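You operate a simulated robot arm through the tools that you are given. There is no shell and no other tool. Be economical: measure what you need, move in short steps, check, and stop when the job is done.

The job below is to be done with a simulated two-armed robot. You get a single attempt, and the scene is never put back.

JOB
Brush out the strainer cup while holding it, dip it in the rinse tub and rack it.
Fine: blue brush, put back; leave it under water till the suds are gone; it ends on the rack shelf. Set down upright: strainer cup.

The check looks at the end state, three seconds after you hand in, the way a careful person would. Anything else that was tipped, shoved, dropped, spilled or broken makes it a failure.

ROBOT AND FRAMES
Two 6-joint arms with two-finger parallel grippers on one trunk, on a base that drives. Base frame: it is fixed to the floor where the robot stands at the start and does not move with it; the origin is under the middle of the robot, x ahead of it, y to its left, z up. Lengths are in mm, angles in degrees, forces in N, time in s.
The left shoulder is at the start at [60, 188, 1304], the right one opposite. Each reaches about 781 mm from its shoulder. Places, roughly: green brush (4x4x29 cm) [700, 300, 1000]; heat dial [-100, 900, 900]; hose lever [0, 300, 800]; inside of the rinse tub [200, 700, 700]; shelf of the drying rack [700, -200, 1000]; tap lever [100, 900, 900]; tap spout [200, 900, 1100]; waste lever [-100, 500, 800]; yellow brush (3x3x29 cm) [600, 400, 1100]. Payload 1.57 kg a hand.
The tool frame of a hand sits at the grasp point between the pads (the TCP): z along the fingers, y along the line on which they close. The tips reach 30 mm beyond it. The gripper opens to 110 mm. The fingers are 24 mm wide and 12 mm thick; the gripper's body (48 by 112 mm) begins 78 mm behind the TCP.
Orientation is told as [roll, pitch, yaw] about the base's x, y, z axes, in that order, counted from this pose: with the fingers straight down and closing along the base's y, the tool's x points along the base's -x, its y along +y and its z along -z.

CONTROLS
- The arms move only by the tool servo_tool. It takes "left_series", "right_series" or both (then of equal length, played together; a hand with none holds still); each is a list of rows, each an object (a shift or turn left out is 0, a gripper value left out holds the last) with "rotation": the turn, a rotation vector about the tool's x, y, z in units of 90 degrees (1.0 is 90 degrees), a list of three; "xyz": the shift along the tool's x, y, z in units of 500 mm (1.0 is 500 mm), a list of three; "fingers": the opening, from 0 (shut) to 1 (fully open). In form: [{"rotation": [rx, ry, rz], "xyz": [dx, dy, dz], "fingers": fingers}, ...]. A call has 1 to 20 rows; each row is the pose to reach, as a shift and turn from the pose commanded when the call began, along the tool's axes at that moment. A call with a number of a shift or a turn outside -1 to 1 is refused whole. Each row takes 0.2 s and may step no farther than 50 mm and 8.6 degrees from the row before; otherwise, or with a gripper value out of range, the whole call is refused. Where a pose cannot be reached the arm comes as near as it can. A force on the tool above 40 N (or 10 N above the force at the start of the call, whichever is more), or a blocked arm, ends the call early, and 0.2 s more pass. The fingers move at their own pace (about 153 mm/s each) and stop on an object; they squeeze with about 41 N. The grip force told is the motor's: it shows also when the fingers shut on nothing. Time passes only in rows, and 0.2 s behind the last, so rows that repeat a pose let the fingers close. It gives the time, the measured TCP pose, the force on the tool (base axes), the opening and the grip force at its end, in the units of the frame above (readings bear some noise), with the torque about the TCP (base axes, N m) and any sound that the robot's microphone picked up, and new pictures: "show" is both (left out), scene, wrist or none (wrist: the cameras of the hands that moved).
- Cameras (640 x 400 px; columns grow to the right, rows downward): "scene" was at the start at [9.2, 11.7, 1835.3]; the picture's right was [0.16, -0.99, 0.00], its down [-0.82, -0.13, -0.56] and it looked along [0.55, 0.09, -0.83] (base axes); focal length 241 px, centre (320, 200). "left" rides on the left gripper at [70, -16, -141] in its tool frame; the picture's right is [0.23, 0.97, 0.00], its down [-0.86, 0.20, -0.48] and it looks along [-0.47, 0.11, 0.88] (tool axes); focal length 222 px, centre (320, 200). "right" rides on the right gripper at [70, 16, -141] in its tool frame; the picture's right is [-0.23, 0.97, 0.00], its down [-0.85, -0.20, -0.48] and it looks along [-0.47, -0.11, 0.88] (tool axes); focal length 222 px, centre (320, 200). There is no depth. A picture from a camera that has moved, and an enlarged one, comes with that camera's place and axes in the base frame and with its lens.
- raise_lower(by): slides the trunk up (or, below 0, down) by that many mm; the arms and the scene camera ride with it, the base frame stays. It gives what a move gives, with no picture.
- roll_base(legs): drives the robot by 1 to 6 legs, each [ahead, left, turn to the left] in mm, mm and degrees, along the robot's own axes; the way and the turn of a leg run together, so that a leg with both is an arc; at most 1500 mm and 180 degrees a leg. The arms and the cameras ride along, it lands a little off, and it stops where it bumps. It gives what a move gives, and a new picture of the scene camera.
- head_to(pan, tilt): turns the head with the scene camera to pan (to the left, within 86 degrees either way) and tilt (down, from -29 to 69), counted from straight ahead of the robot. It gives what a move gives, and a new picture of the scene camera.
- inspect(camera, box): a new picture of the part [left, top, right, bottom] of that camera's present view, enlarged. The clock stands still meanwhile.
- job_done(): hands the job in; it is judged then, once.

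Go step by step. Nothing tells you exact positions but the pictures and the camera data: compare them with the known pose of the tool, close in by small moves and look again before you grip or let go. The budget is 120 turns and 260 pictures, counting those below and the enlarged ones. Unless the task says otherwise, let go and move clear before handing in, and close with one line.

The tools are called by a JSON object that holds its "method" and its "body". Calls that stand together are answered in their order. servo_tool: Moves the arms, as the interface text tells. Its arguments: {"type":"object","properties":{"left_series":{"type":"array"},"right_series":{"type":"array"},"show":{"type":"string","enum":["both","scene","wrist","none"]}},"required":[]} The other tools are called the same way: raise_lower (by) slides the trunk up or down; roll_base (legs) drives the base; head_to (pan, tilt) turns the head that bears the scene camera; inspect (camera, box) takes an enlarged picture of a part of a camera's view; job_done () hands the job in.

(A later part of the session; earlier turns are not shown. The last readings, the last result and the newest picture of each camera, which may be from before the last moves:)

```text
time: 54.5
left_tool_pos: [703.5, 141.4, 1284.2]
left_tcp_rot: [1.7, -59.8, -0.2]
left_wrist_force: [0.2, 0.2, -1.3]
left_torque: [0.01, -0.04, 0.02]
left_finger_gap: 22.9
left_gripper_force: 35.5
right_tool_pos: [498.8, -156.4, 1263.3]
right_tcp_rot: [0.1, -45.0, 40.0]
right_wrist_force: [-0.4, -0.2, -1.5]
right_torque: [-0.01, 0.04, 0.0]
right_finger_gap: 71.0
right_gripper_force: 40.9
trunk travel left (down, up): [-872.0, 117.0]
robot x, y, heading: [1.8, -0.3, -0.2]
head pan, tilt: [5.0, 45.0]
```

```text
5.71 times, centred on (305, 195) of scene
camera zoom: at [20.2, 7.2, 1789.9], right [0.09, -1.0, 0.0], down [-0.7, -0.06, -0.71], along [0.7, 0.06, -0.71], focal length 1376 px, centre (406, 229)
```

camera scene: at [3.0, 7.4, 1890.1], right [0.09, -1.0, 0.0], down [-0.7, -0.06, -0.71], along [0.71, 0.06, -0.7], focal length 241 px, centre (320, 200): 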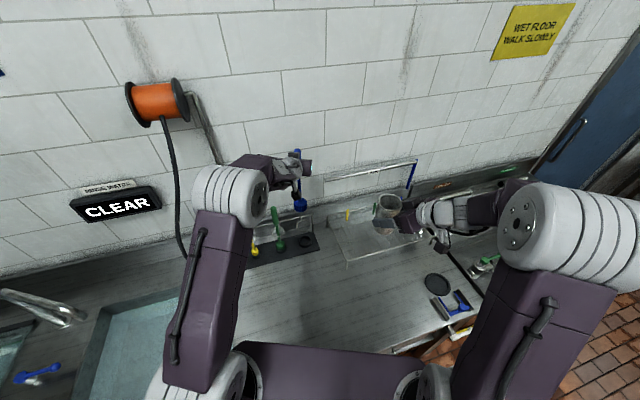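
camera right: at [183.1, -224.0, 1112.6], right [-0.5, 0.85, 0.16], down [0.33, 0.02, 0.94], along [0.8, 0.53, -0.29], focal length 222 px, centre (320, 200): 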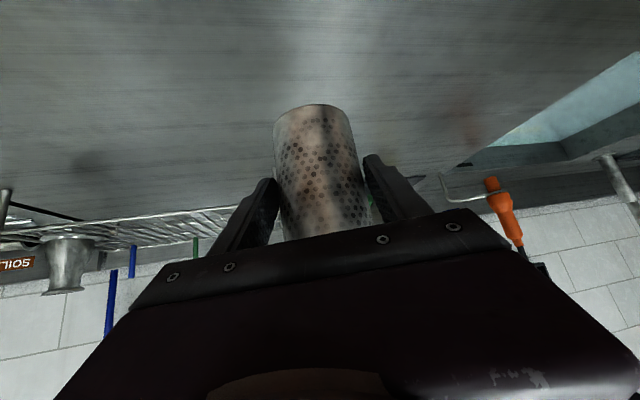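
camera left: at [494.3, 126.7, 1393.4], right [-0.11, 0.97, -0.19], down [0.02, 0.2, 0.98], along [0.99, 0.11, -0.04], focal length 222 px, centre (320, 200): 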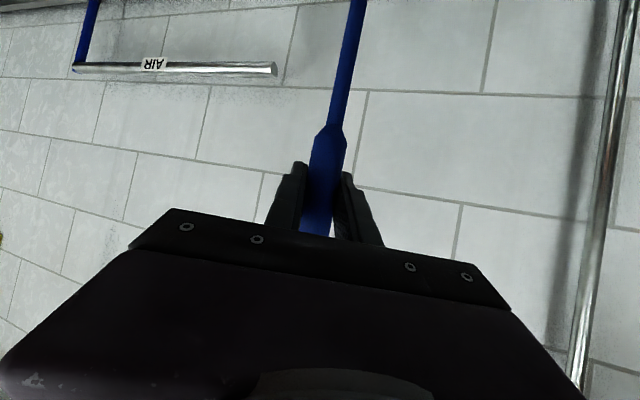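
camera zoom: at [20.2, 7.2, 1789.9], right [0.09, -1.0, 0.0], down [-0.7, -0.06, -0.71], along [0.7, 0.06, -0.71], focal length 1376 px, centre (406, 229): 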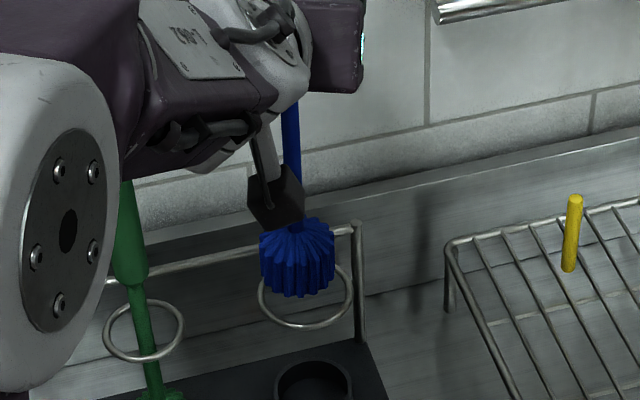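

{"method": "servo_tool", "body": {"left_series": [{"xyz": [0.0025, 0, -0.0043]}, {"xyz": [0.0025, 0, -0.0043]}], "show": "none"}}

{"method": "raise_lower", "body": {"by": -15}}

{"method": "inspect", "body": {"camera": "scene", "box": [280, 170, 330, 220]}}

{"method": "inspect", "body": {"camera": "left", "box": [240, 0, 440, 240]}}

```text
time: 55.1
left_tool_pos: [701.1, 142.2, 1283.7]
left_tcp_rot: [1.7, -59.8, -0.2]
left_wrist_force: [0.9, -0.1, -1.6]
left_torque: [0.01, 0.03, -0.01]
left_finger_gap: 23.0
left_gripper_force: 35.6
right_tool_pos: [497.7, -156.4, 1262.3]
right_tcp_rot: [0.0, -45.0, 40.0]
right_wrist_force: [-0.7, -0.7, -2.6]
right_torque: [0.02, 0.01, -0.03]
right_finger_gap: 71.1
right_gripper_force: 41.3
trunk travel left (down, up): [-872.0, 117.0]
robot x, y, heading: [-2.5, -0.5, -0.0]
head pan, tilt: [5.0, 45.0]
```

```text
time: 55.7
left_tool_pos: [701.0, 142.0, 1268.0]
left_tcp_rot: [1.7, -59.8, -0.2]
left_wrist_force: [-0.6, -0.2, -2.2]
left_torque: [0.01, 0.02, 0.01]
left_finger_gap: 23.0
left_gripper_force: 35.5
right_tool_pos: [499.6, -156.6, 1247.7]
right_tcp_rot: [0.0, -45.0, 39.9]
right_wrist_force: [-0.3, -0.1, -1.1]
right_torque: [0.0, 0.04, -0.01]
right_finger_gap: 71.3
right_gripper_force: 40.6
trunk travel left (down, up): [-858.0, 132.0]
robot x, y, heading: [4.0, -1.6, -0.1]
head pan, tilt: [5.0, 45.0]
```

```text
8.00 times, centred on (305, 195) of scene
camera zoom: at [21.1, 7.2, 1774.8], right [0.09, -1.0, 0.0], down [-0.7, -0.06, -0.71], along [0.7, 0.06, -0.71], focal length 1927 px, centre (440, 240)
```

zoom: 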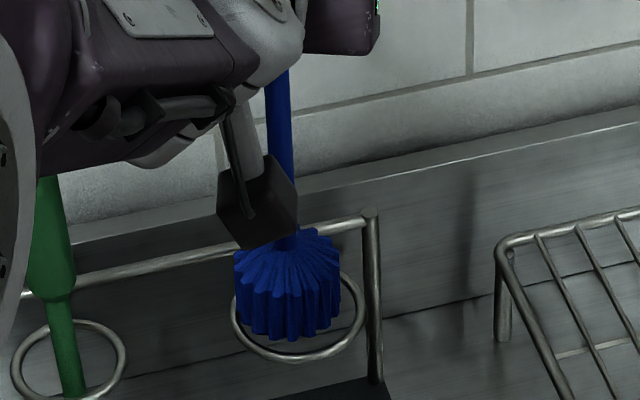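

```text
1.67 times, centred on (340, 120) of left
camera zoom: at [544.0, 121.7, 1278.3], right [-0.14, 0.97, -0.18], down [0.01, 0.18, 0.98], along [0.99, 0.13, -0.04], focal length 370 px, centre (287, 333)
```

zoom: 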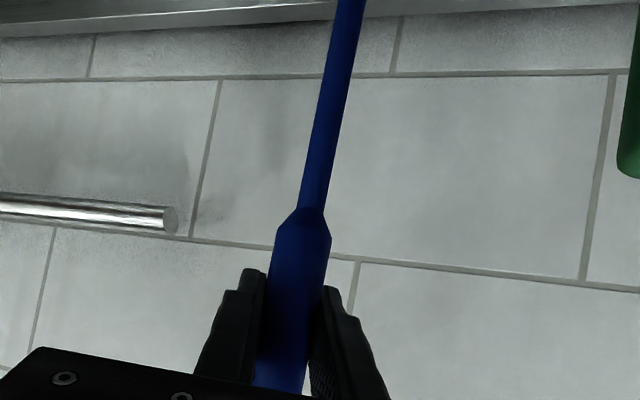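

{"method": "raise_lower", "body": {"by": -15}}

{"method": "inspect", "body": {"camera": "scene", "box": [250, 140, 350, 240]}}

{"method": "inspect", "body": {"camera": "scene", "box": [285, 180, 325, 210]}}

```text
time: 56.4
left_tool_pos: [701.2, 142.6, 1252.1]
left_tcp_rot: [1.7, -59.6, -0.2]
left_wrist_force: [-0.1, -0.3, -1.6]
left_torque: [0.01, -0.01, 0.01]
left_finger_gap: 22.9
left_gripper_force: 35.4
right_tool_pos: [499.9, -156.9, 1232.3]
right_tcp_rot: [-0.1, -45.0, 40.0]
right_wrist_force: [-0.3, -0.4, -1.5]
right_torque: [-0.04, 0.02, 0.01]
right_finger_gap: 71.2
right_gripper_force: 41.4
trunk travel left (down, up): [-842.0, 147.0]
robot x, y, heading: [-0.3, 1.9, 0.2]
head pan, tilt: [5.0, 45.0]
```

```text
4.00 times, centred on (300, 190) of scene
camera zoom: at [21.2, 7.2, 1759.8], right [0.09, -1.0, 0.0], down [-0.7, -0.06, -0.71], along [0.7, 0.06, -0.71], focal length 963 px, centre (400, 240)
```

zoom: 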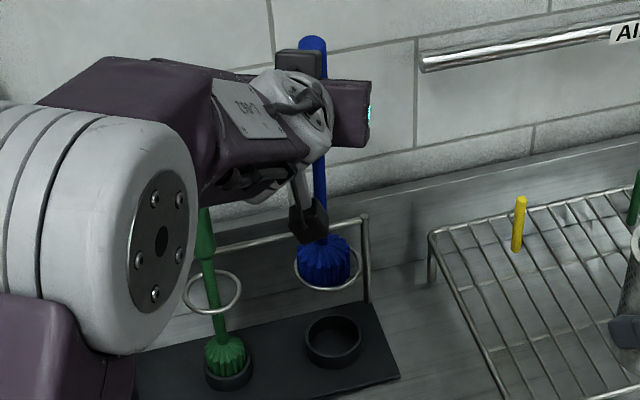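

```text
13.33 times, centred on (305, 195) of scene
camera zoom: at [21.2, 7.2, 1759.8], right [0.09, -1.0, 0.0], down [-0.7, -0.06, -0.71], along [0.7, 0.06, -0.71], focal length 3211 px, centre (520, 267)
```

zoom: 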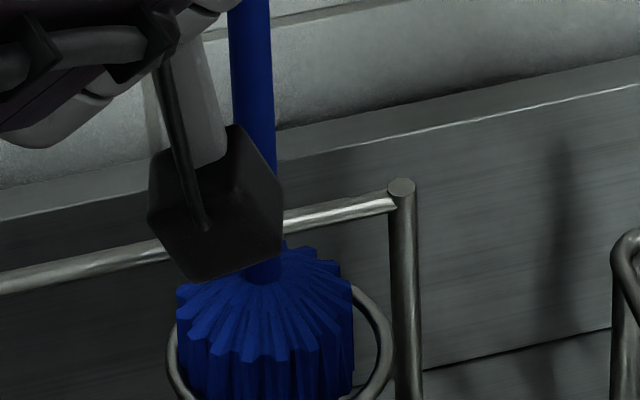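

The picture matches the extraction one to within a few pixels, with the brush about 5 mm higher in the grip. I lower it through the ring.

{"method": "raise_lower", "body": {"by": -60}}

{"method": "inspect", "body": {"camera": "scene", "box": [260, 150, 340, 230]}}

```text
time: 57.4
left_tool_pos: [699.8, 141.7, 1193.5]
left_tcp_rot: [1.7, -59.8, -0.2]
left_wrist_force: [0.7, -0.4, -1.2]
left_torque: [-0.01, -0.04, -0.04]
left_finger_gap: 22.9
left_gripper_force: 35.6
right_tool_pos: [500.1, -156.1, 1172.4]
right_tcp_rot: [0.1, -45.1, 39.9]
right_wrist_force: [0.6, -1.0, -1.3]
right_torque: [-0.02, 0.01, -0.01]
right_finger_gap: 71.0
right_gripper_force: 40.7
trunk travel left (down, up): [-783.0, 207.0]
robot x, y, heading: [-0.2, 1.8, 0.1]
head pan, tilt: [5.0, 45.0]
```

```text
5.00 times, centred on (300, 190) of scene
camera zoom: at [20.5, 7.2, 1699.9], right [0.09, -1.0, 0.0], down [-0.7, -0.06, -0.71], along [0.7, 0.06, -0.71], focal length 1204 px, centre (420, 250)
```

zoom: 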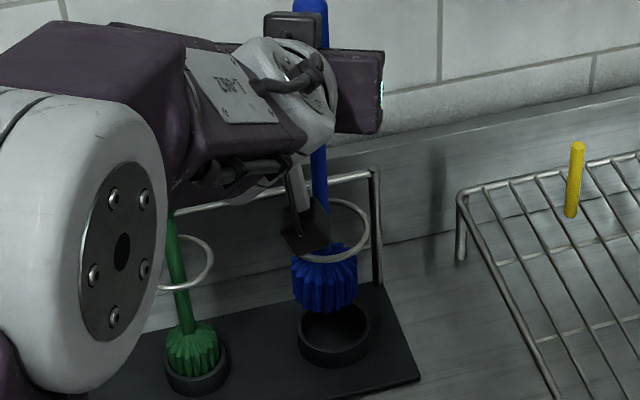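

{"method": "raise_lower", "body": {"by": -25}}

{"method": "inspect", "body": {"camera": "scene", "box": [280, 170, 340, 230]}}

```text
time: 58.1
left_tool_pos: [700.0, 142.8, 1168.3]
left_tcp_rot: [1.7, -59.8, -0.2]
left_wrist_force: [0.1, 0.2, -1.6]
left_torque: [-0.01, 0.0, 0.02]
left_finger_gap: 22.9
left_gripper_force: 35.3
right_tool_pos: [498.4, -156.1, 1147.9]
right_tcp_rot: [0.0, -45.0, 40.0]
right_wrist_force: [-1.3, -0.3, -2.3]
right_torque: [-0.02, 0.03, -0.04]
right_finger_gap: 71.0
right_gripper_force: 40.9
trunk travel left (down, up): [-758.0, 232.0]
robot x, y, heading: [-2.5, 2.0, -0.0]
head pan, tilt: [5.0, 45.0]
```

```text
6.67 times, centred on (310, 200) of scene
camera zoom: at [20.6, 7.2, 1674.8], right [0.09, -1.0, 0.0], down [-0.7, -0.06, -0.71], along [0.7, 0.06, -0.71], focal length 1606 px, centre (387, 200)
```

zoom: 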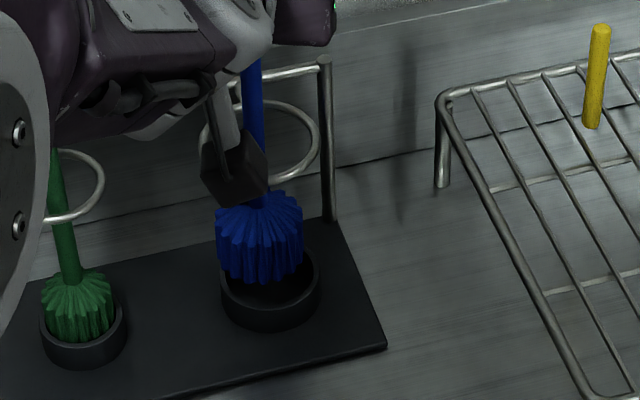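

The head sits about 2–3 mm left of its socket. I shift a touch right and lower with the arm under the force guard.

{"method": "servo_tool", "body": {"left_series": [{"xyz": [0.0, -0.004, 0.0]}, {"xyz": [0.0087, -0.004, 0.005]}, {"xyz": [0.0173, -0.004, 0.01]}, {"xyz": [0.0173, -0.004, 0.01]}], "show": "none"}}

{"method": "inspect", "body": {"camera": "scene", "box": [285, 185, 325, 225]}}

```text
time: 59.1
left_tool_pos: [700.2, 141.2, 1158.2]
left_tcp_rot: [1.6, -59.8, -0.2]
left_wrist_force: [0.4, -0.3, -2.7]
left_torque: [0.0, -0.02, 0.03]
left_finger_gap: 22.8
left_gripper_force: 34.4
right_tool_pos: [499.7, -156.3, 1147.6]
right_tcp_rot: [0.0, -45.0, 40.0]
right_wrist_force: [0.2, 0.1, -1.5]
right_torque: [-0.01, -0.01, 0.01]
right_finger_gap: 70.8
right_gripper_force: 41.0
trunk travel left (down, up): [-758.0, 232.0]
robot x, y, heading: [-1.4, -3.5, 0.2]
head pan, tilt: [5.0, 45.0]
```

```text
10.00 times, centred on (305, 205) of scene
camera zoom: at [20.7, 7.1, 1674.9], right [0.09, -1.0, 0.0], down [-0.7, -0.06, -0.71], along [0.7, 0.06, -0.71], focal length 2409 px, centre (470, 150)
```

zoom: 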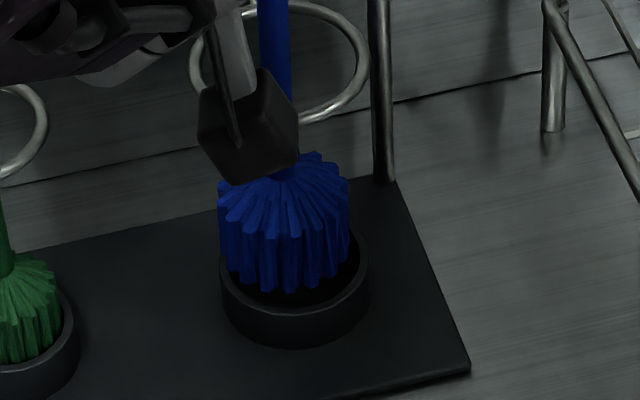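

{"method": "servo_tool", "body": {"left_series": [{"xyz": [0.0, -0.006, 0.0]}, {"xyz": [0.006, -0.006, 0.0035]}, {"xyz": [0.012, -0.006, 0.007]}, {"xyz": [0.012, -0.006, 0.007]}], "show": "none"}}

{"method": "inspect", "body": {"camera": "scene", "box": [285, 185, 325, 225]}}

```text
time: 60.1
left_tool_pos: [700.3, 137.5, 1151.4]
left_tcp_rot: [1.7, -59.8, -0.2]
left_wrist_force: [-0.5, 0.1, -2.9]
left_torque: [0.0, 0.02, 0.0]
left_finger_gap: 23.1
left_gripper_force: 35.4
right_tool_pos: [498.4, -155.1, 1147.7]
right_tcp_rot: [0.1, -45.0, 40.0]
right_wrist_force: [-0.3, 0.1, -1.4]
right_torque: [-0.01, 0.02, 0.03]
right_finger_gap: 71.1
right_gripper_force: 41.1
trunk travel left (down, up): [-758.0, 232.0]
robot x, y, heading: [-1.1, 2.6, -0.0]
head pan, tilt: [5.0, 45.0]
```

```text
10.00 times, centred on (305, 205) of scene
camera zoom: at [20.7, 7.1, 1674.9], right [0.09, -1.0, 0.0], down [-0.7, -0.06, -0.71], along [0.7, 0.06, -0.71], focal length 2409 px, centre (470, 150)
```

zoom: 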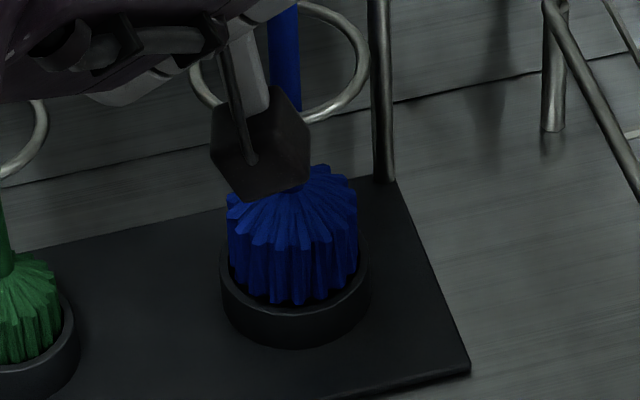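

The head is centred at the socket mouth. I lower until it seats.

{"method": "servo_tool", "body": {"left_series": [{"xyz": [0.0043, 0, 0.0025]}, {"xyz": [0.0087, 0, 0.005]}, {"xyz": [0.013, 0, 0.0075]}, {"xyz": [0.0173, 0, 0.01]}, {"xyz": [0.0173, 0, 0.01]}], "show": "none"}}

{"method": "inspect", "body": {"camera": "scene", "box": [285, 185, 325, 225]}}

```text
time: 61.3
left_tool_pos: [700.8, 137.9, 1140.7]
left_tcp_rot: [1.7, -59.7, -0.2]
left_wrist_force: [0.8, 0.7, -1.8]
left_torque: [0.03, 0.01, -0.02]
left_finger_gap: 22.9
left_gripper_force: 35.2
right_tool_pos: [497.3, -156.0, 1146.9]
right_tcp_rot: [0.1, -45.0, 40.0]
right_wrist_force: [-0.1, 0.3, -2.2]
right_torque: [0.0, 0.03, 0.02]
right_finger_gap: 71.3
right_gripper_force: 40.9
trunk travel left (down, up): [-758.0, 232.0]
robot x, y, heading: [0.0, -0.2, -0.2]
head pan, tilt: [5.0, 45.0]
```

```text
10.00 times, centred on (305, 205) of scene
camera zoom: at [20.7, 7.2, 1674.9], right [0.09, -1.0, 0.0], down [-0.7, -0.06, -0.71], along [0.7, 0.06, -0.71], focal length 2409 px, centre (470, 150)
```

zoom: 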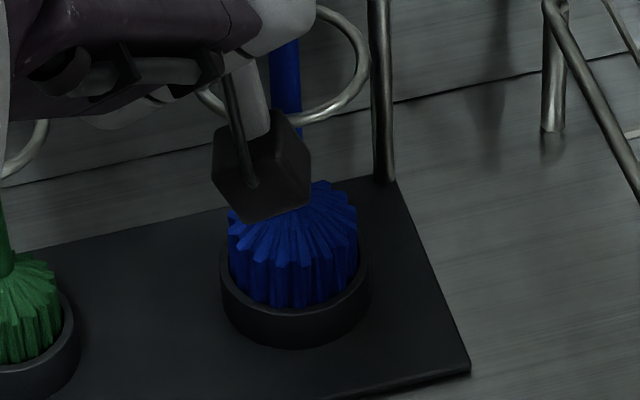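

{"method": "servo_tool", "body": {"left_series": [{"xyz": [0.0035, 0, 0.002]}, {"xyz": [0.007, 0, 0.004]}, {"xyz": [0.0104, 0, 0.006]}, {"xyz": [0.0104, 0, 0.006]}], "show": "none"}}

{"method": "inspect", "body": {"camera": "scene", "box": [285, 185, 325, 225]}}

```text
time: 62.3
left_tool_pos: [700.1, 137.7, 1138.2]
left_tcp_rot: [1.8, -60.1, -0.2]
left_wrist_force: [0.8, 1.7, 11.9]
left_torque: [0.23, -0.36, 0.04]
left_finger_gap: 22.9
left_gripper_force: 35.5
right_tool_pos: [498.2, -157.5, 1147.6]
right_tcp_rot: [-0.1, -45.0, 40.1]
right_wrist_force: [1.0, 0.2, -1.1]
right_torque: [-0.04, 0.02, 0.0]
right_finger_gap: 71.0
right_gripper_force: 41.2
trunk travel left (down, up): [-758.0, 232.0]
robot x, y, heading: [-0.4, 0.2, 0.2]
head pan, tilt: [5.0, 45.0]
```

```text
10.00 times, centred on (305, 205) of scene
camera zoom: at [18.2, 6.8, 1675.1], right [0.09, -1.0, 0.0], down [-0.7, -0.06, -0.71], along [0.71, 0.06, -0.71], focal length 2409 px, centre (470, 150)
```

zoom: 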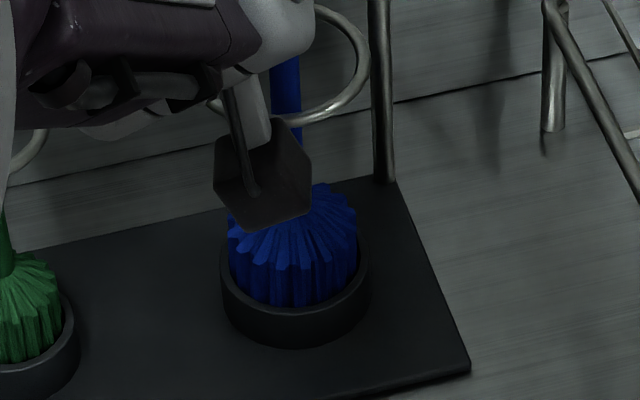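

It seats at z 1138 with about 13 N. I ease up 2 mm, open the fingers and back out.

{"method": "servo_tool", "body": {"left_series": [{"xyz": [-0.0052, 0, -0.003]}, {"xyz": [-0.0052, 0, -0.003]}, {"xyz": [-0.0052, 0, -0.003], "fingers": 0.3}, {"xyz": [-0.0052, 0, -0.003], "fingers": 0.45}, {"xyz": [-0.0052, 0, -0.003], "fingers": 0.45}], "show": "wrist"}}

{"method": "inspect", "body": {"camera": "scene", "box": [260, 150, 340, 230]}}

```text
time: 63.5
left_tool_pos: [701.1, 137.1, 1138.0]
left_tcp_rot: [1.7, -59.8, -0.2]
left_wrist_force: [-0.4, 0.4, -0.1]
left_torque: [0.01, -0.03, 0.0]
left_finger_gap: 49.5
left_gripper_force: 0.0
right_tool_pos: [498.5, -157.2, 1146.4]
right_tcp_rot: [0.0, -45.0, 40.0]
right_wrist_force: [0.2, 0.5, -1.8]
right_torque: [-0.02, 0.04, 0.0]
right_finger_gap: 71.0
right_gripper_force: 40.6
trunk travel left (down, up): [-758.0, 232.0]
robot x, y, heading: [-0.4, -1.2, 0.1]
head pan, tilt: [5.0, 45.0]
camera left: at [544.2, 117.5, 1148.1], right [-0.14, 0.97, -0.18], down [0.01, 0.18, 0.98], along [0.99, 0.13, -0.04], focal length 222 px, centre (320, 200)
```

left: 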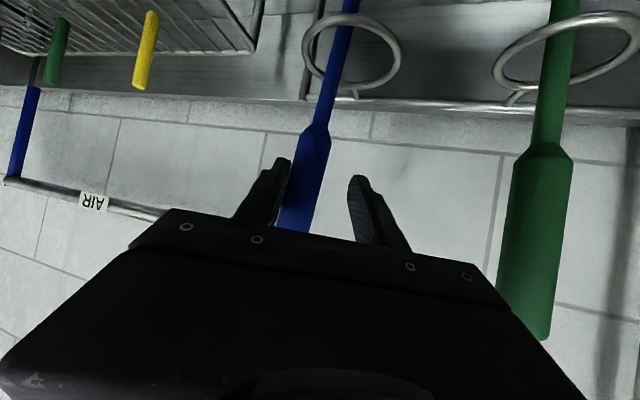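

```text
5.00 times, centred on (300, 190) of scene
camera zoom: at [20.4, 7.1, 1674.9], right [0.09, -1.0, 0.0], down [-0.7, -0.06, -0.71], along [0.7, 0.06, -0.71], focal length 1204 px, centre (420, 250)
```

zoom: 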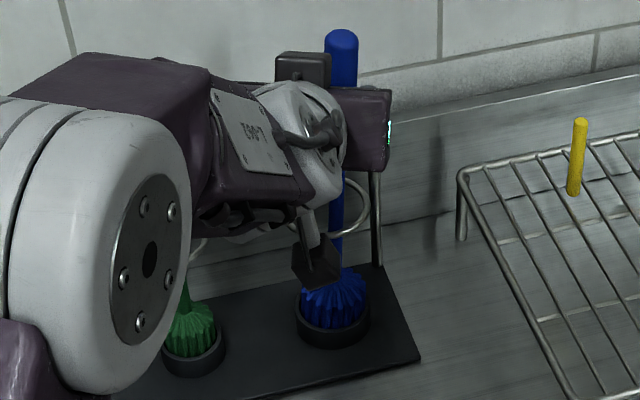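

The brush stands seated, resting slightly toward the right finger. I shift the hand right to unload it, then back out along the fingers.

{"method": "servo_tool", "body": {"left_series": [{"xyz": [0, -0.008, 0]}, {"xyz": [0, -0.016, 0]}, {"xyz": [0, -0.016, 0]}], "show": "wrist"}}

```text
time: 64.3
left_tool_pos: [699.9, 130.0, 1138.1]
left_tcp_rot: [1.7, -59.7, -0.2]
left_wrist_force: [-0.3, 0.6, 0.7]
left_torque: [-0.01, 0.01, 0.02]
left_finger_gap: 49.8
left_gripper_force: 0.1
right_tool_pos: [498.8, -156.4, 1147.3]
right_tcp_rot: [0.0, -45.0, 40.2]
right_wrist_force: [-0.2, 0.1, -1.2]
right_torque: [-0.01, 0.03, -0.01]
right_finger_gap: 71.0
right_gripper_force: 41.0
trunk travel left (down, up): [-758.0, 232.0]
robot x, y, heading: [-1.1, 1.8, -0.1]
head pan, tilt: [5.0, 45.0]
camera left: at [543.6, 109.2, 1148.8], right [-0.14, 0.97, -0.18], down [0.01, 0.18, 0.98], along [0.99, 0.13, -0.04], focal length 222 px, centre (320, 200)
```

left: 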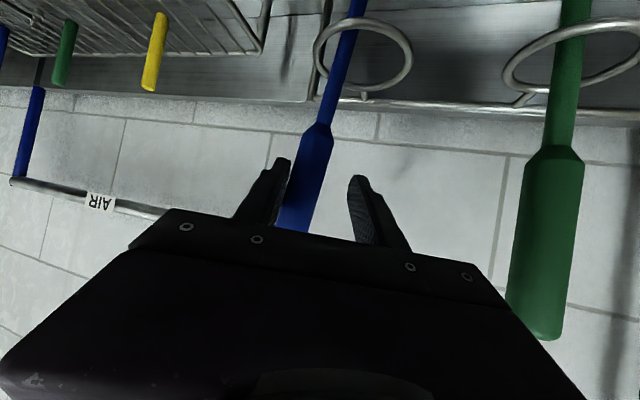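

{"method": "servo_tool", "body": {"left_series": [{"xyz": [0, -0.01, 0]}, {"xyz": [0, -0.02, 0]}, {"xyz": [0, -0.03, 0]}, {"xyz": [0, -0.03, 0]}], "show": "wrist"}}

```text
time: 65.3
left_tool_pos: [700.3, 115.8, 1138.1]
left_tcp_rot: [1.7, -59.7, -0.2]
left_wrist_force: [0.2, 0.3, -0.3]
left_torque: [0.03, -0.02, 0.01]
left_finger_gap: 49.6
left_gripper_force: 0.1
right_tool_pos: [499.7, -156.7, 1146.4]
right_tcp_rot: [0.0, -45.0, 39.9]
right_wrist_force: [0.0, 0.3, -1.8]
right_torque: [0.03, 0.03, 0.0]
right_finger_gap: 70.9
right_gripper_force: 41.2
trunk travel left (down, up): [-758.0, 232.0]
robot x, y, heading: [-0.8, 3.7, 0.1]
head pan, tilt: [5.0, 45.0]
camera left: at [543.9, 94.2, 1148.3], right [-0.14, 0.97, -0.18], down [0.01, 0.18, 0.98], along [0.99, 0.13, -0.04], focal length 222 px, centre (320, 200)
```

left: 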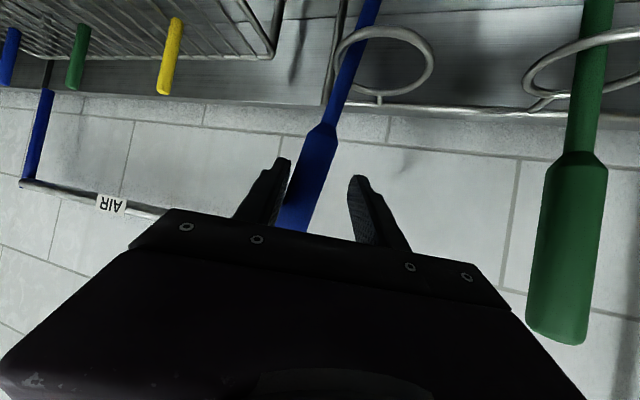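

The brush leans sideways against the ring instead of standing upright. I push it back upright with the narrowing fingers, square the roll and re-grip it vertical at its original place.

{"method": "servo_tool", "body": {"left_series": [{"rotation": [0.005, 0, 0], "xyz": [0, 0.012, 0], "fingers": 0.4}, {"rotation": [0.01, 0, 0], "xyz": [0, 0.024, 0], "fingers": 0.34}, {"rotation": [0.015, 0, 0], "xyz": [0, 0.036, 0], "fingers": 0.3}, {"rotation": [0.019, 0, 0], "xyz": [0, 0.048, 0], "fingers": 0.26}, {"rotation": [0.019, 0, 0], "xyz": [0, 0.053, 0], "fingers": 0.24}, {"rotation": [0.019, 0, 0], "xyz": [0, 0.053, 0], "fingers": 0.24}], "show": "wrist"}}

{"method": "inspect", "body": {"camera": "scene", "box": [270, 150, 350, 230]}}

```text
time: 66.7
left_tool_pos: [700.0, 142.0, 1140.6]
left_tcp_rot: [0.0, -59.8, -0.2]
left_wrist_force: [0.3, -1.0, -0.3]
left_torque: [0.0, -0.02, 0.03]
left_finger_gap: 26.4
left_gripper_force: 0.0
right_tool_pos: [498.6, -157.2, 1147.4]
right_tcp_rot: [0.0, -45.0, 40.0]
right_wrist_force: [0.2, -0.3, -1.7]
right_torque: [0.01, 0.03, 0.01]
right_finger_gap: 70.6
right_gripper_force: 40.6
trunk travel left (down, up): [-758.0, 232.0]
robot x, y, heading: [-0.2, 0.9, 0.2]
head pan, tilt: [5.0, 45.0]
camera left: at [542.9, 125.0, 1150.3], right [-0.11, 0.97, -0.2], down [0.02, 0.2, 0.98], along [0.99, 0.11, -0.04], focal length 222 px, centre (320, 200)
```

left: 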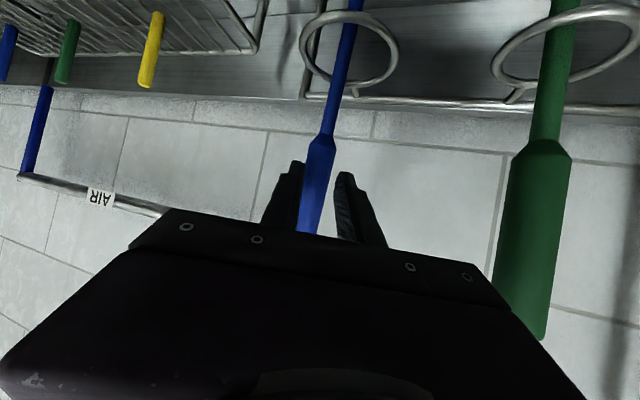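

```text
5.00 times, centred on (310, 190) of scene
camera zoom: at [20.3, 7.0, 1674.9], right [0.09, -1.0, 0.0], down [-0.7, -0.06, -0.71], along [0.7, 0.06, -0.71], focal length 1204 px, centre (370, 250)
```

zoom: 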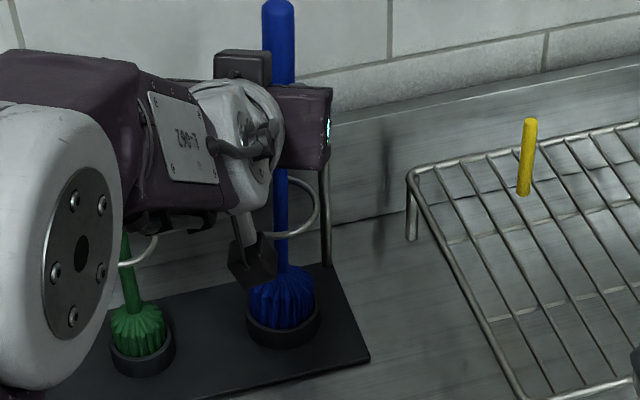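

Upright again and centred in the ring. I squeeze once with the pads vertical, then open gently.

{"method": "servo_tool", "body": {"left_series": [{"fingers": 0.1}, {"fingers": 0.1}, {"fingers": 0.22}, {"fingers": 0.24}, {"fingers": 0.27}, {"fingers": 0.3}, {"fingers": 0.33}], "show": "wrist"}}

```text
time: 68.3
left_tool_pos: [700.1, 141.7, 1139.8]
left_tcp_rot: [-0.1, -59.8, 0.0]
left_wrist_force: [0.1, -0.7, 0.0]
left_torque: [-0.01, -0.01, 0.03]
left_finger_gap: 36.1
left_gripper_force: 0.1
right_tool_pos: [498.7, -156.5, 1146.3]
right_tcp_rot: [0.0, -45.0, 39.9]
right_wrist_force: [-0.1, 0.1, -2.1]
right_torque: [0.0, 0.03, -0.01]
right_finger_gap: 70.9
right_gripper_force: 41.2
trunk travel left (down, up): [-758.0, 232.0]
robot x, y, heading: [-3.9, 1.4, 0.2]
head pan, tilt: [5.0, 45.0]
camera left: at [543.0, 125.0, 1150.2], right [-0.11, 0.97, -0.2], down [0.02, 0.2, 0.98], along [0.99, 0.11, -0.04], focal length 222 px, centre (320, 200)
```

left: 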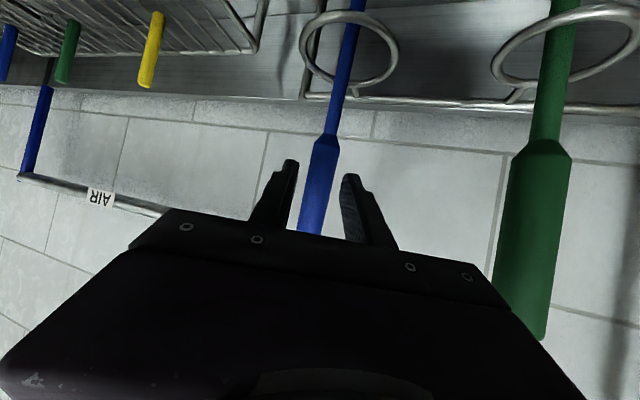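

The brush now stands free between the pads. I open a little more and back out along the fingers.

{"method": "servo_tool", "body": {"left_series": [{"fingers": 0.45}, {"xyz": [0, 0, -0.03]}, {"xyz": [0, 0, -0.08]}, {"xyz": [0, 0, -0.14]}, {"xyz": [0, 0, -0.2]}, {"xyz": [0, 0, -0.26]}], "show": "both"}}

```text
time: 69.7
left_tool_pos: [582.8, 141.6, 1204.6]
left_tcp_rot: [0.0, -59.9, -0.2]
left_wrist_force: [-0.1, -0.2, 0.4]
left_torque: [-0.02, 0.02, -0.01]
left_finger_gap: 49.4
left_gripper_force: 0.1
right_tool_pos: [497.4, -156.1, 1148.7]
right_tcp_rot: [-0.1, -45.1, 40.1]
right_wrist_force: [-0.3, 0.6, -2.3]
right_torque: [-0.04, 0.04, -0.03]
right_finger_gap: 70.8
right_gripper_force: 40.8
trunk travel left (down, up): [-758.0, 232.0]
robot x, y, heading: [3.5, 0.9, -0.0]
head pan, tilt: [5.0, 45.0]
camera scene: at [18.2, 7.0, 1674.9], right [0.09, -1.0, 0.0], down [-0.7, -0.06, -0.71], along [0.71, 0.06, -0.71], focal length 241 px, centre (320, 200)
camera left: at [426.8, 125.9, 1214.6], right [-0.11, 0.97, -0.2], down [0.02, 0.2, 0.98], along [0.99, 0.11, -0.04], focal length 222 px, centre (320, 200)
```

scene: 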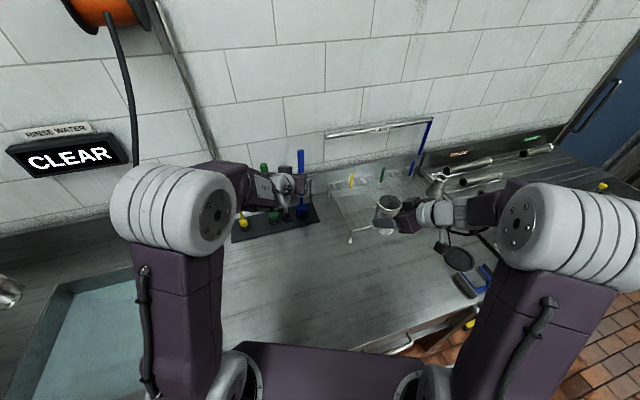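
left: 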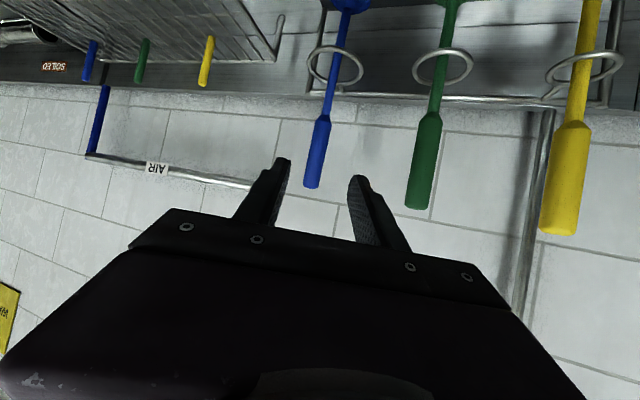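

The blue brush stands upright in its ring and socket. Next I fold the left arm back up out of the way and drive back from the counter with the cup.

{"method": "servo_tool", "body": {"left_series": [{"rotation": [0, 0.083, 0], "xyz": [0, 0.0345, -0.073]}, {"rotation": [0, 0.167, 0], "xyz": [-0.001, 0.069, -0.1465]}, {"rotation": [0, 0.25, 0], "xyz": [-0.001, 0.1035, -0.22]}, {"rotation": [0, 0.333, 0], "xyz": [-0.002, 0.138, -0.293]}, {"rotation": [0, 0.417, 0], "xyz": [-0.002, 0.1725, -0.366]}, {"rotation": [0, 0.5, 0], "xyz": [-0.002, 0.207, -0.4395]}, {"rotation": [0, 0.583, 0], "xyz": [-0.003, 0.2415, -0.513]}, {"rotation": [0, 0.667, 0], "xyz": [-0.003, 0.276, -0.586]}], "show": "none"}}

{"method": "roll_base", "body": {"legs": [[-400, 0, 0]]}}

{"method": "head_to", "body": {"pan": 40, "tilt": 40}}

```text
time: 71.5
left_tool_pos: [338.0, 278.6, 1353.9]
left_tcp_rot: [-0.1, 0.3, -0.2]
left_wrist_force: [0.5, -0.7, 0.1]
left_torque: [-0.02, -0.01, 0.01]
left_finger_gap: 49.6
left_gripper_force: 0.2
left hand out of reach, approached as far as the arm can: row 1, 2
right_tool_pos: [498.2, -156.0, 1146.7]
right_tcp_rot: [0.0, -45.0, 40.0]
right_wrist_force: [-0.1, 0.5, -1.9]
right_torque: [-0.03, 0.02, 0.04]
right_finger_gap: 70.9
right_gripper_force: 41.1
trunk travel left (down, up): [-758.0, 232.0]
robot x, y, heading: [-1.8, -2.7, -0.1]
head pan, tilt: [5.0, 45.0]
```

```text
time: 74.0
left_tool_pos: [-58.8, 275.6, 1353.8]
left_tcp_rot: [0.0, 0.3, -0.8]
left_wrist_force: [-0.3, -0.2, 1.6]
left_torque: [-0.01, 0.02, -0.01]
left_finger_gap: 49.9
left_gripper_force: 0.0
right_tool_pos: [97.6, -160.5, 1146.5]
right_tcp_rot: [0.1, -44.9, 39.3]
right_wrist_force: [-0.1, -0.2, -0.6]
right_torque: [0.0, 0.02, 0.01]
right_finger_gap: 70.7
right_gripper_force: 41.1
trunk travel left (down, up): [-758.0, 232.0]
robot x, y, heading: [-396.4, 2.1, -0.6]
head pan, tilt: [5.0, 45.0]
camera scene: at [-378.4, 8.9, 1674.8], right [0.08, -1.0, 0.0], down [-0.71, -0.05, -0.71], along [0.7, 0.05, -0.71], focal length 241 px, centre (320, 200)
```

scene: 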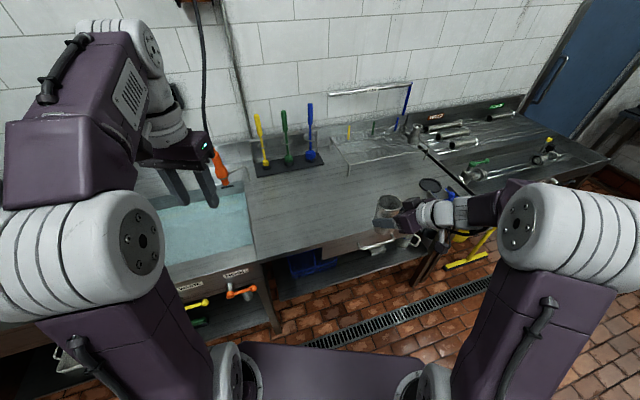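

```text
time: 75.0
left_tool_pos: [-58.2, 275.7, 1353.7]
left_tcp_rot: [0.1, 0.3, -0.9]
left_wrist_force: [0.2, -0.3, 0.7]
left_torque: [-0.01, 0.01, -0.02]
left_finger_gap: 49.6
left_gripper_force: 0.1
right_tool_pos: [96.9, -161.8, 1148.5]
right_tcp_rot: [-0.1, -45.0, 39.5]
right_wrist_force: [-0.3, -0.4, -1.7]
right_torque: [-0.02, 0.01, 0.0]
right_finger_gap: 70.7
right_gripper_force: 41.4
trunk travel left (down, up): [-758.0, 232.0]
robot x, y, heading: [-400.3, 2.1, -0.7]
head pan, tilt: [40.0, 40.0]
camera scene: at [-394.8, 56.5, 1682.1], right [0.63, -0.77, 0.0], down [-0.5, -0.41, -0.77], along [0.59, 0.49, -0.64], focal length 241 px, centre (320, 200)
```

scene: 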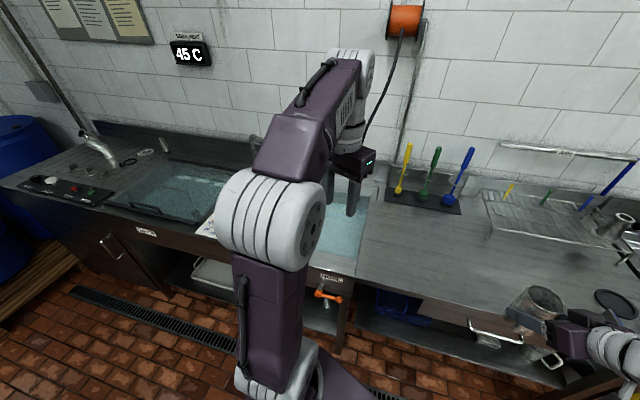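

I check the brush closely, and the tub, before driving left.

{"method": "inspect", "body": {"camera": "scene", "box": [370, 130, 500, 230]}}

{"method": "roll_base", "body": {"legs": [[0, 550, 0]]}}

{"method": "head_to", "body": {"pan": 10, "tilt": 45}}

```text
4.00 times, centred on (435, 180) of scene
camera zoom: at [-394.8, 56.5, 1682.1], right [0.63, -0.77, 0.0], down [-0.5, -0.41, -0.77], along [0.59, 0.49, -0.64], focal length 963 px, centre (-140, 280)
```

zoom: 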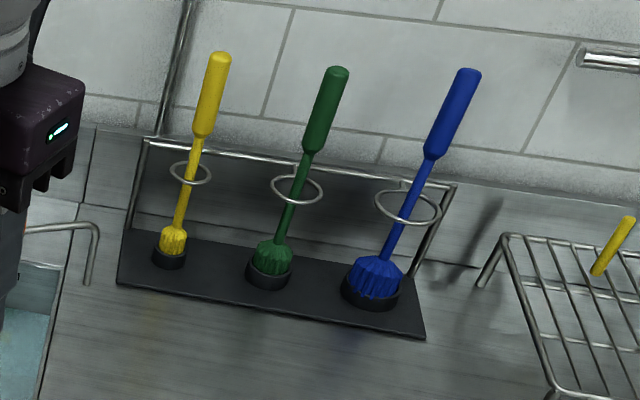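

```text
time: 78.2
left_tool_pos: [-60.5, 827.5, 1353.9]
left_tcp_rot: [0.1, 0.2, 0.0]
left_wrist_force: [-0.3, -0.1, 0.8]
left_torque: [-0.03, -0.01, -0.01]
left_finger_gap: 49.7
left_gripper_force: 0.0
right_tool_pos: [99.3, 394.7, 1147.7]
right_tcp_rot: [0.1, -44.9, 40.1]
right_wrist_force: [-0.1, -0.2, -1.7]
right_torque: [-0.04, 0.03, -0.05]
right_finger_gap: 70.3
right_gripper_force: 40.8
trunk travel left (down, up): [-758.0, 232.0]
robot x, y, heading: [-397.1, 550.0, 0.1]
head pan, tilt: [40.0, 40.0]
camera scene: at [-394.1, 603.6, 1682.2], right [0.65, -0.76, 0.0], down [-0.49, -0.41, -0.77], along [0.58, 0.49, -0.64], focal length 241 px, centre (320, 200)
```

scene: 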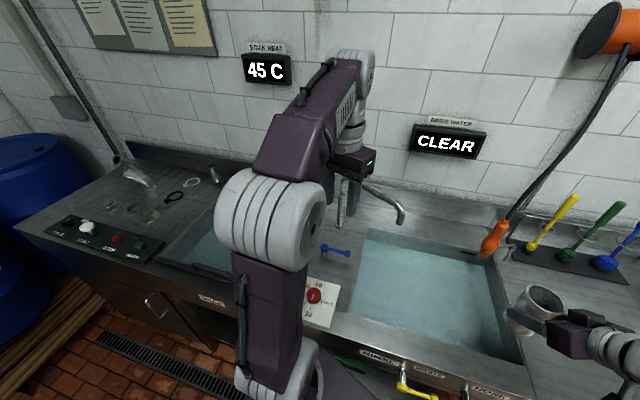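

```text
time: 79.1
left_tool_pos: [-60.9, 828.7, 1353.9]
left_tcp_rot: [0.0, 0.1, 0.0]
left_wrist_force: [0.1, -0.7, -0.3]
left_torque: [0.04, 0.02, -0.04]
left_finger_gap: 49.2
left_gripper_force: 0.1
right_tool_pos: [101.4, 395.3, 1147.9]
right_tcp_rot: [-0.1, -45.0, 40.2]
right_wrist_force: [1.1, 0.5, -1.7]
right_torque: [-0.02, 0.0, -0.01]
right_finger_gap: 70.3
right_gripper_force: 40.8
trunk travel left (down, up): [-758.0, 232.0]
robot x, y, heading: [-396.8, 551.0, 0.2]
head pan, tilt: [10.0, 45.0]
camera scene: at [-379.1, 564.4, 1674.9], right [0.18, -0.98, 0.0], down [-0.7, -0.13, -0.71], along [0.7, 0.13, -0.71], focal length 241 px, centre (320, 200)
```

scene: 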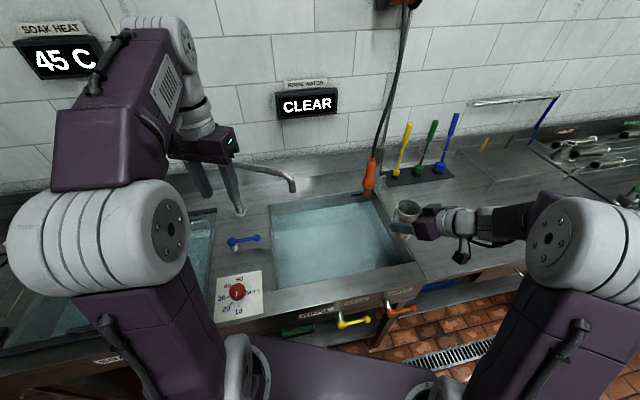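

The rinse tub is ahead and the brush sits fine in its socket. I zoom in on the tub to measure its edges and water level.

{"method": "inspect", "body": {"camera": "scene", "box": [220, 160, 460, 340]}}

{"method": "inspect", "body": {"camera": "left", "box": [0, 0, 640, 400]}}

{"method": "inspect", "body": {"camera": "right", "box": [0, 0, 640, 400]}}

```text
2.22 times, centred on (340, 250) of scene
camera zoom: at [-379.1, 564.4, 1674.9], right [0.18, -0.98, 0.0], down [-0.7, -0.13, -0.71], along [0.7, 0.13, -0.71], focal length 535 px, centre (276, 89)
```

zoom: 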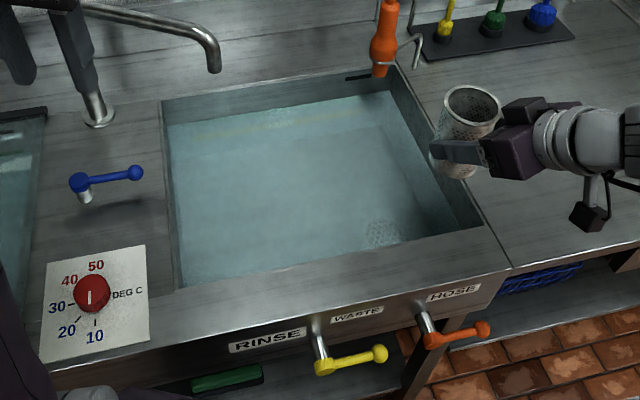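

```text
1.00 times, centred on (320, 200) of left
camera zoom: at [-130.1, 812.3, 1494.8], right [-0.23, 0.97, 0.0], down [0.86, 0.2, 0.47], along [0.46, 0.11, -0.88], focal length 222 px, centre (320, 200)
```

zoom: 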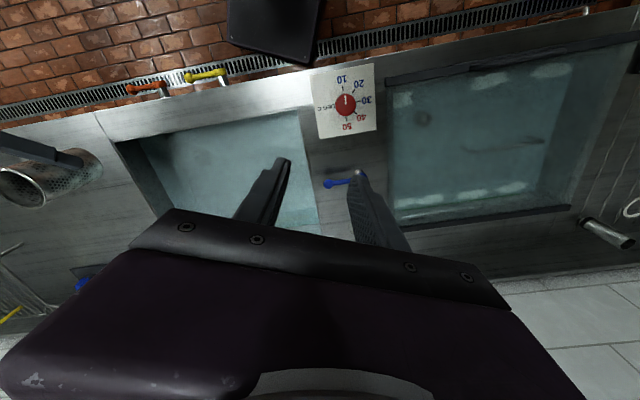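

```text
1.00 times, centred on (320, 200) of right
camera zoom: at [-23.2, 310.7, 1198.7], right [-0.51, 0.85, 0.16], down [0.33, 0.02, 0.94], along [0.8, 0.53, -0.29], focal length 222 px, centre (320, 200)
```

zoom: 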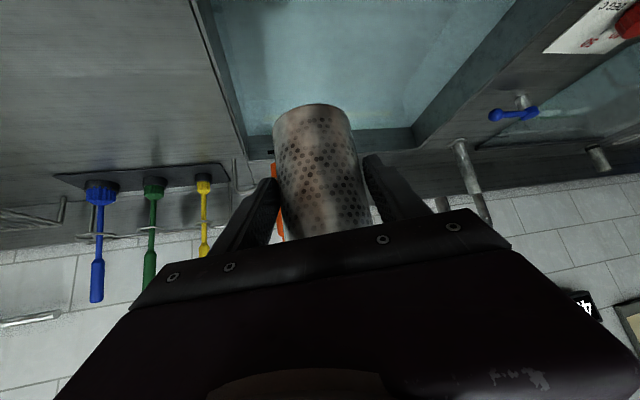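

The counter is turned about 21° to my frame. The tub opening is centred near (227, 618), the water surface is near z 816 and the floor at about z 690. I drive 100 mm closer and carry the cup above the rear half of the tub.

{"method": "roll_base", "body": {"legs": [[100, 0, 0]]}}

{"method": "servo_tool", "body": {"right_series": [{}, {"xyz": [-0.006, 0.027, 0.047]}, {"xyz": [-0.013, 0.053, 0.094]}, {"xyz": [-0.019, 0.08, 0.141]}, {"xyz": [-0.025, 0.107, 0.188]}, {"xyz": [-0.031, 0.133, 0.235]}, {"xyz": [-0.038, 0.16, 0.282]}, {"xyz": [-0.044, 0.187, 0.329]}, {"xyz": [-0.051, 0.213, 0.376]}, {"xyz": [-0.11, 0.265, 0.43]}], "show": "both"}}

```text
time: 80.4
left_tool_pos: [33.8, 831.9, 1351.8]
left_tcp_rot: [0.0, 0.6, 0.8]
left_wrist_force: [0.4, 0.7, -0.1]
left_torque: [-0.01, 0.04, 0.0]
left_finger_gap: 49.4
left_gripper_force: 0.0
right_tool_pos: [201.8, 400.8, 1144.1]
right_tcp_rot: [0.4, -44.7, 40.8]
right_wrist_force: [0.3, 0.0, -2.7]
right_torque: [-0.02, 0.04, 0.02]
right_finger_gap: 70.3
right_gripper_force: 41.4
trunk travel left (down, up): [-758.0, 232.0]
robot x, y, heading: [-302.8, 548.5, 1.0]
head pan, tilt: [10.0, 45.0]
stopped in leg 1: the robot was blocked; the commanded pose is now the measured one
camera scene: at [-278.9, 561.9, 1674.7], right [0.19, -0.98, 0.0], down [-0.7, -0.14, -0.7], along [0.69, 0.14, -0.71], focal length 241 px, centre (320, 200)
```

scene: 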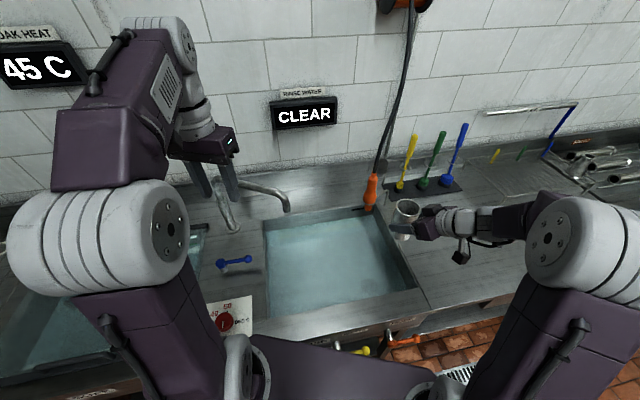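

```text
time: 82.6
left_tool_pos: [27.2, 833.4, 1352.9]
left_tcp_rot: [-0.1, 0.3, 0.9]
left_wrist_force: [0.0, 0.7, 0.0]
left_torque: [-0.02, 0.0, 0.03]
left_finger_gap: 49.4
left_gripper_force: 0.1
right_tool_pos: [253.8, 628.1, 1032.9]
right_tcp_rot: [-0.1, -44.9, 41.1]
right_wrist_force: [-0.7, 0.5, -1.2]
right_torque: [-0.04, 0.04, 0.0]
right_finger_gap: 70.2
right_gripper_force: 40.7
trunk travel left (down, up): [-758.0, 232.0]
robot x, y, heading: [-303.9, 546.7, 1.1]
head pan, tilt: [10.0, 45.0]
camera scene: at [-286.1, 564.4, 1674.8], right [0.19, -0.98, 0.0], down [-0.69, -0.14, -0.71], along [0.69, 0.14, -0.71], focal length 241 px, centre (320, 200)
camera right: at [131.7, 541.4, 1084.6], right [-0.52, 0.84, 0.16], down [0.33, 0.03, 0.94], along [0.79, 0.54, -0.29], focal length 222 px, centre (320, 200)
```

scene: 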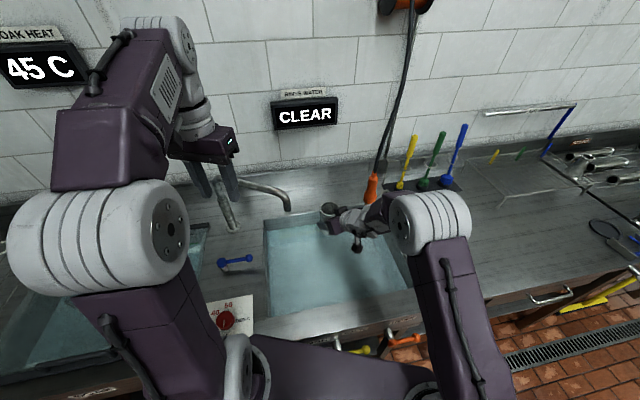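
right: 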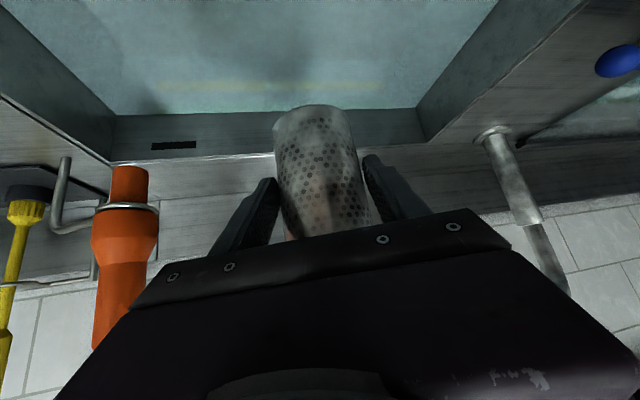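

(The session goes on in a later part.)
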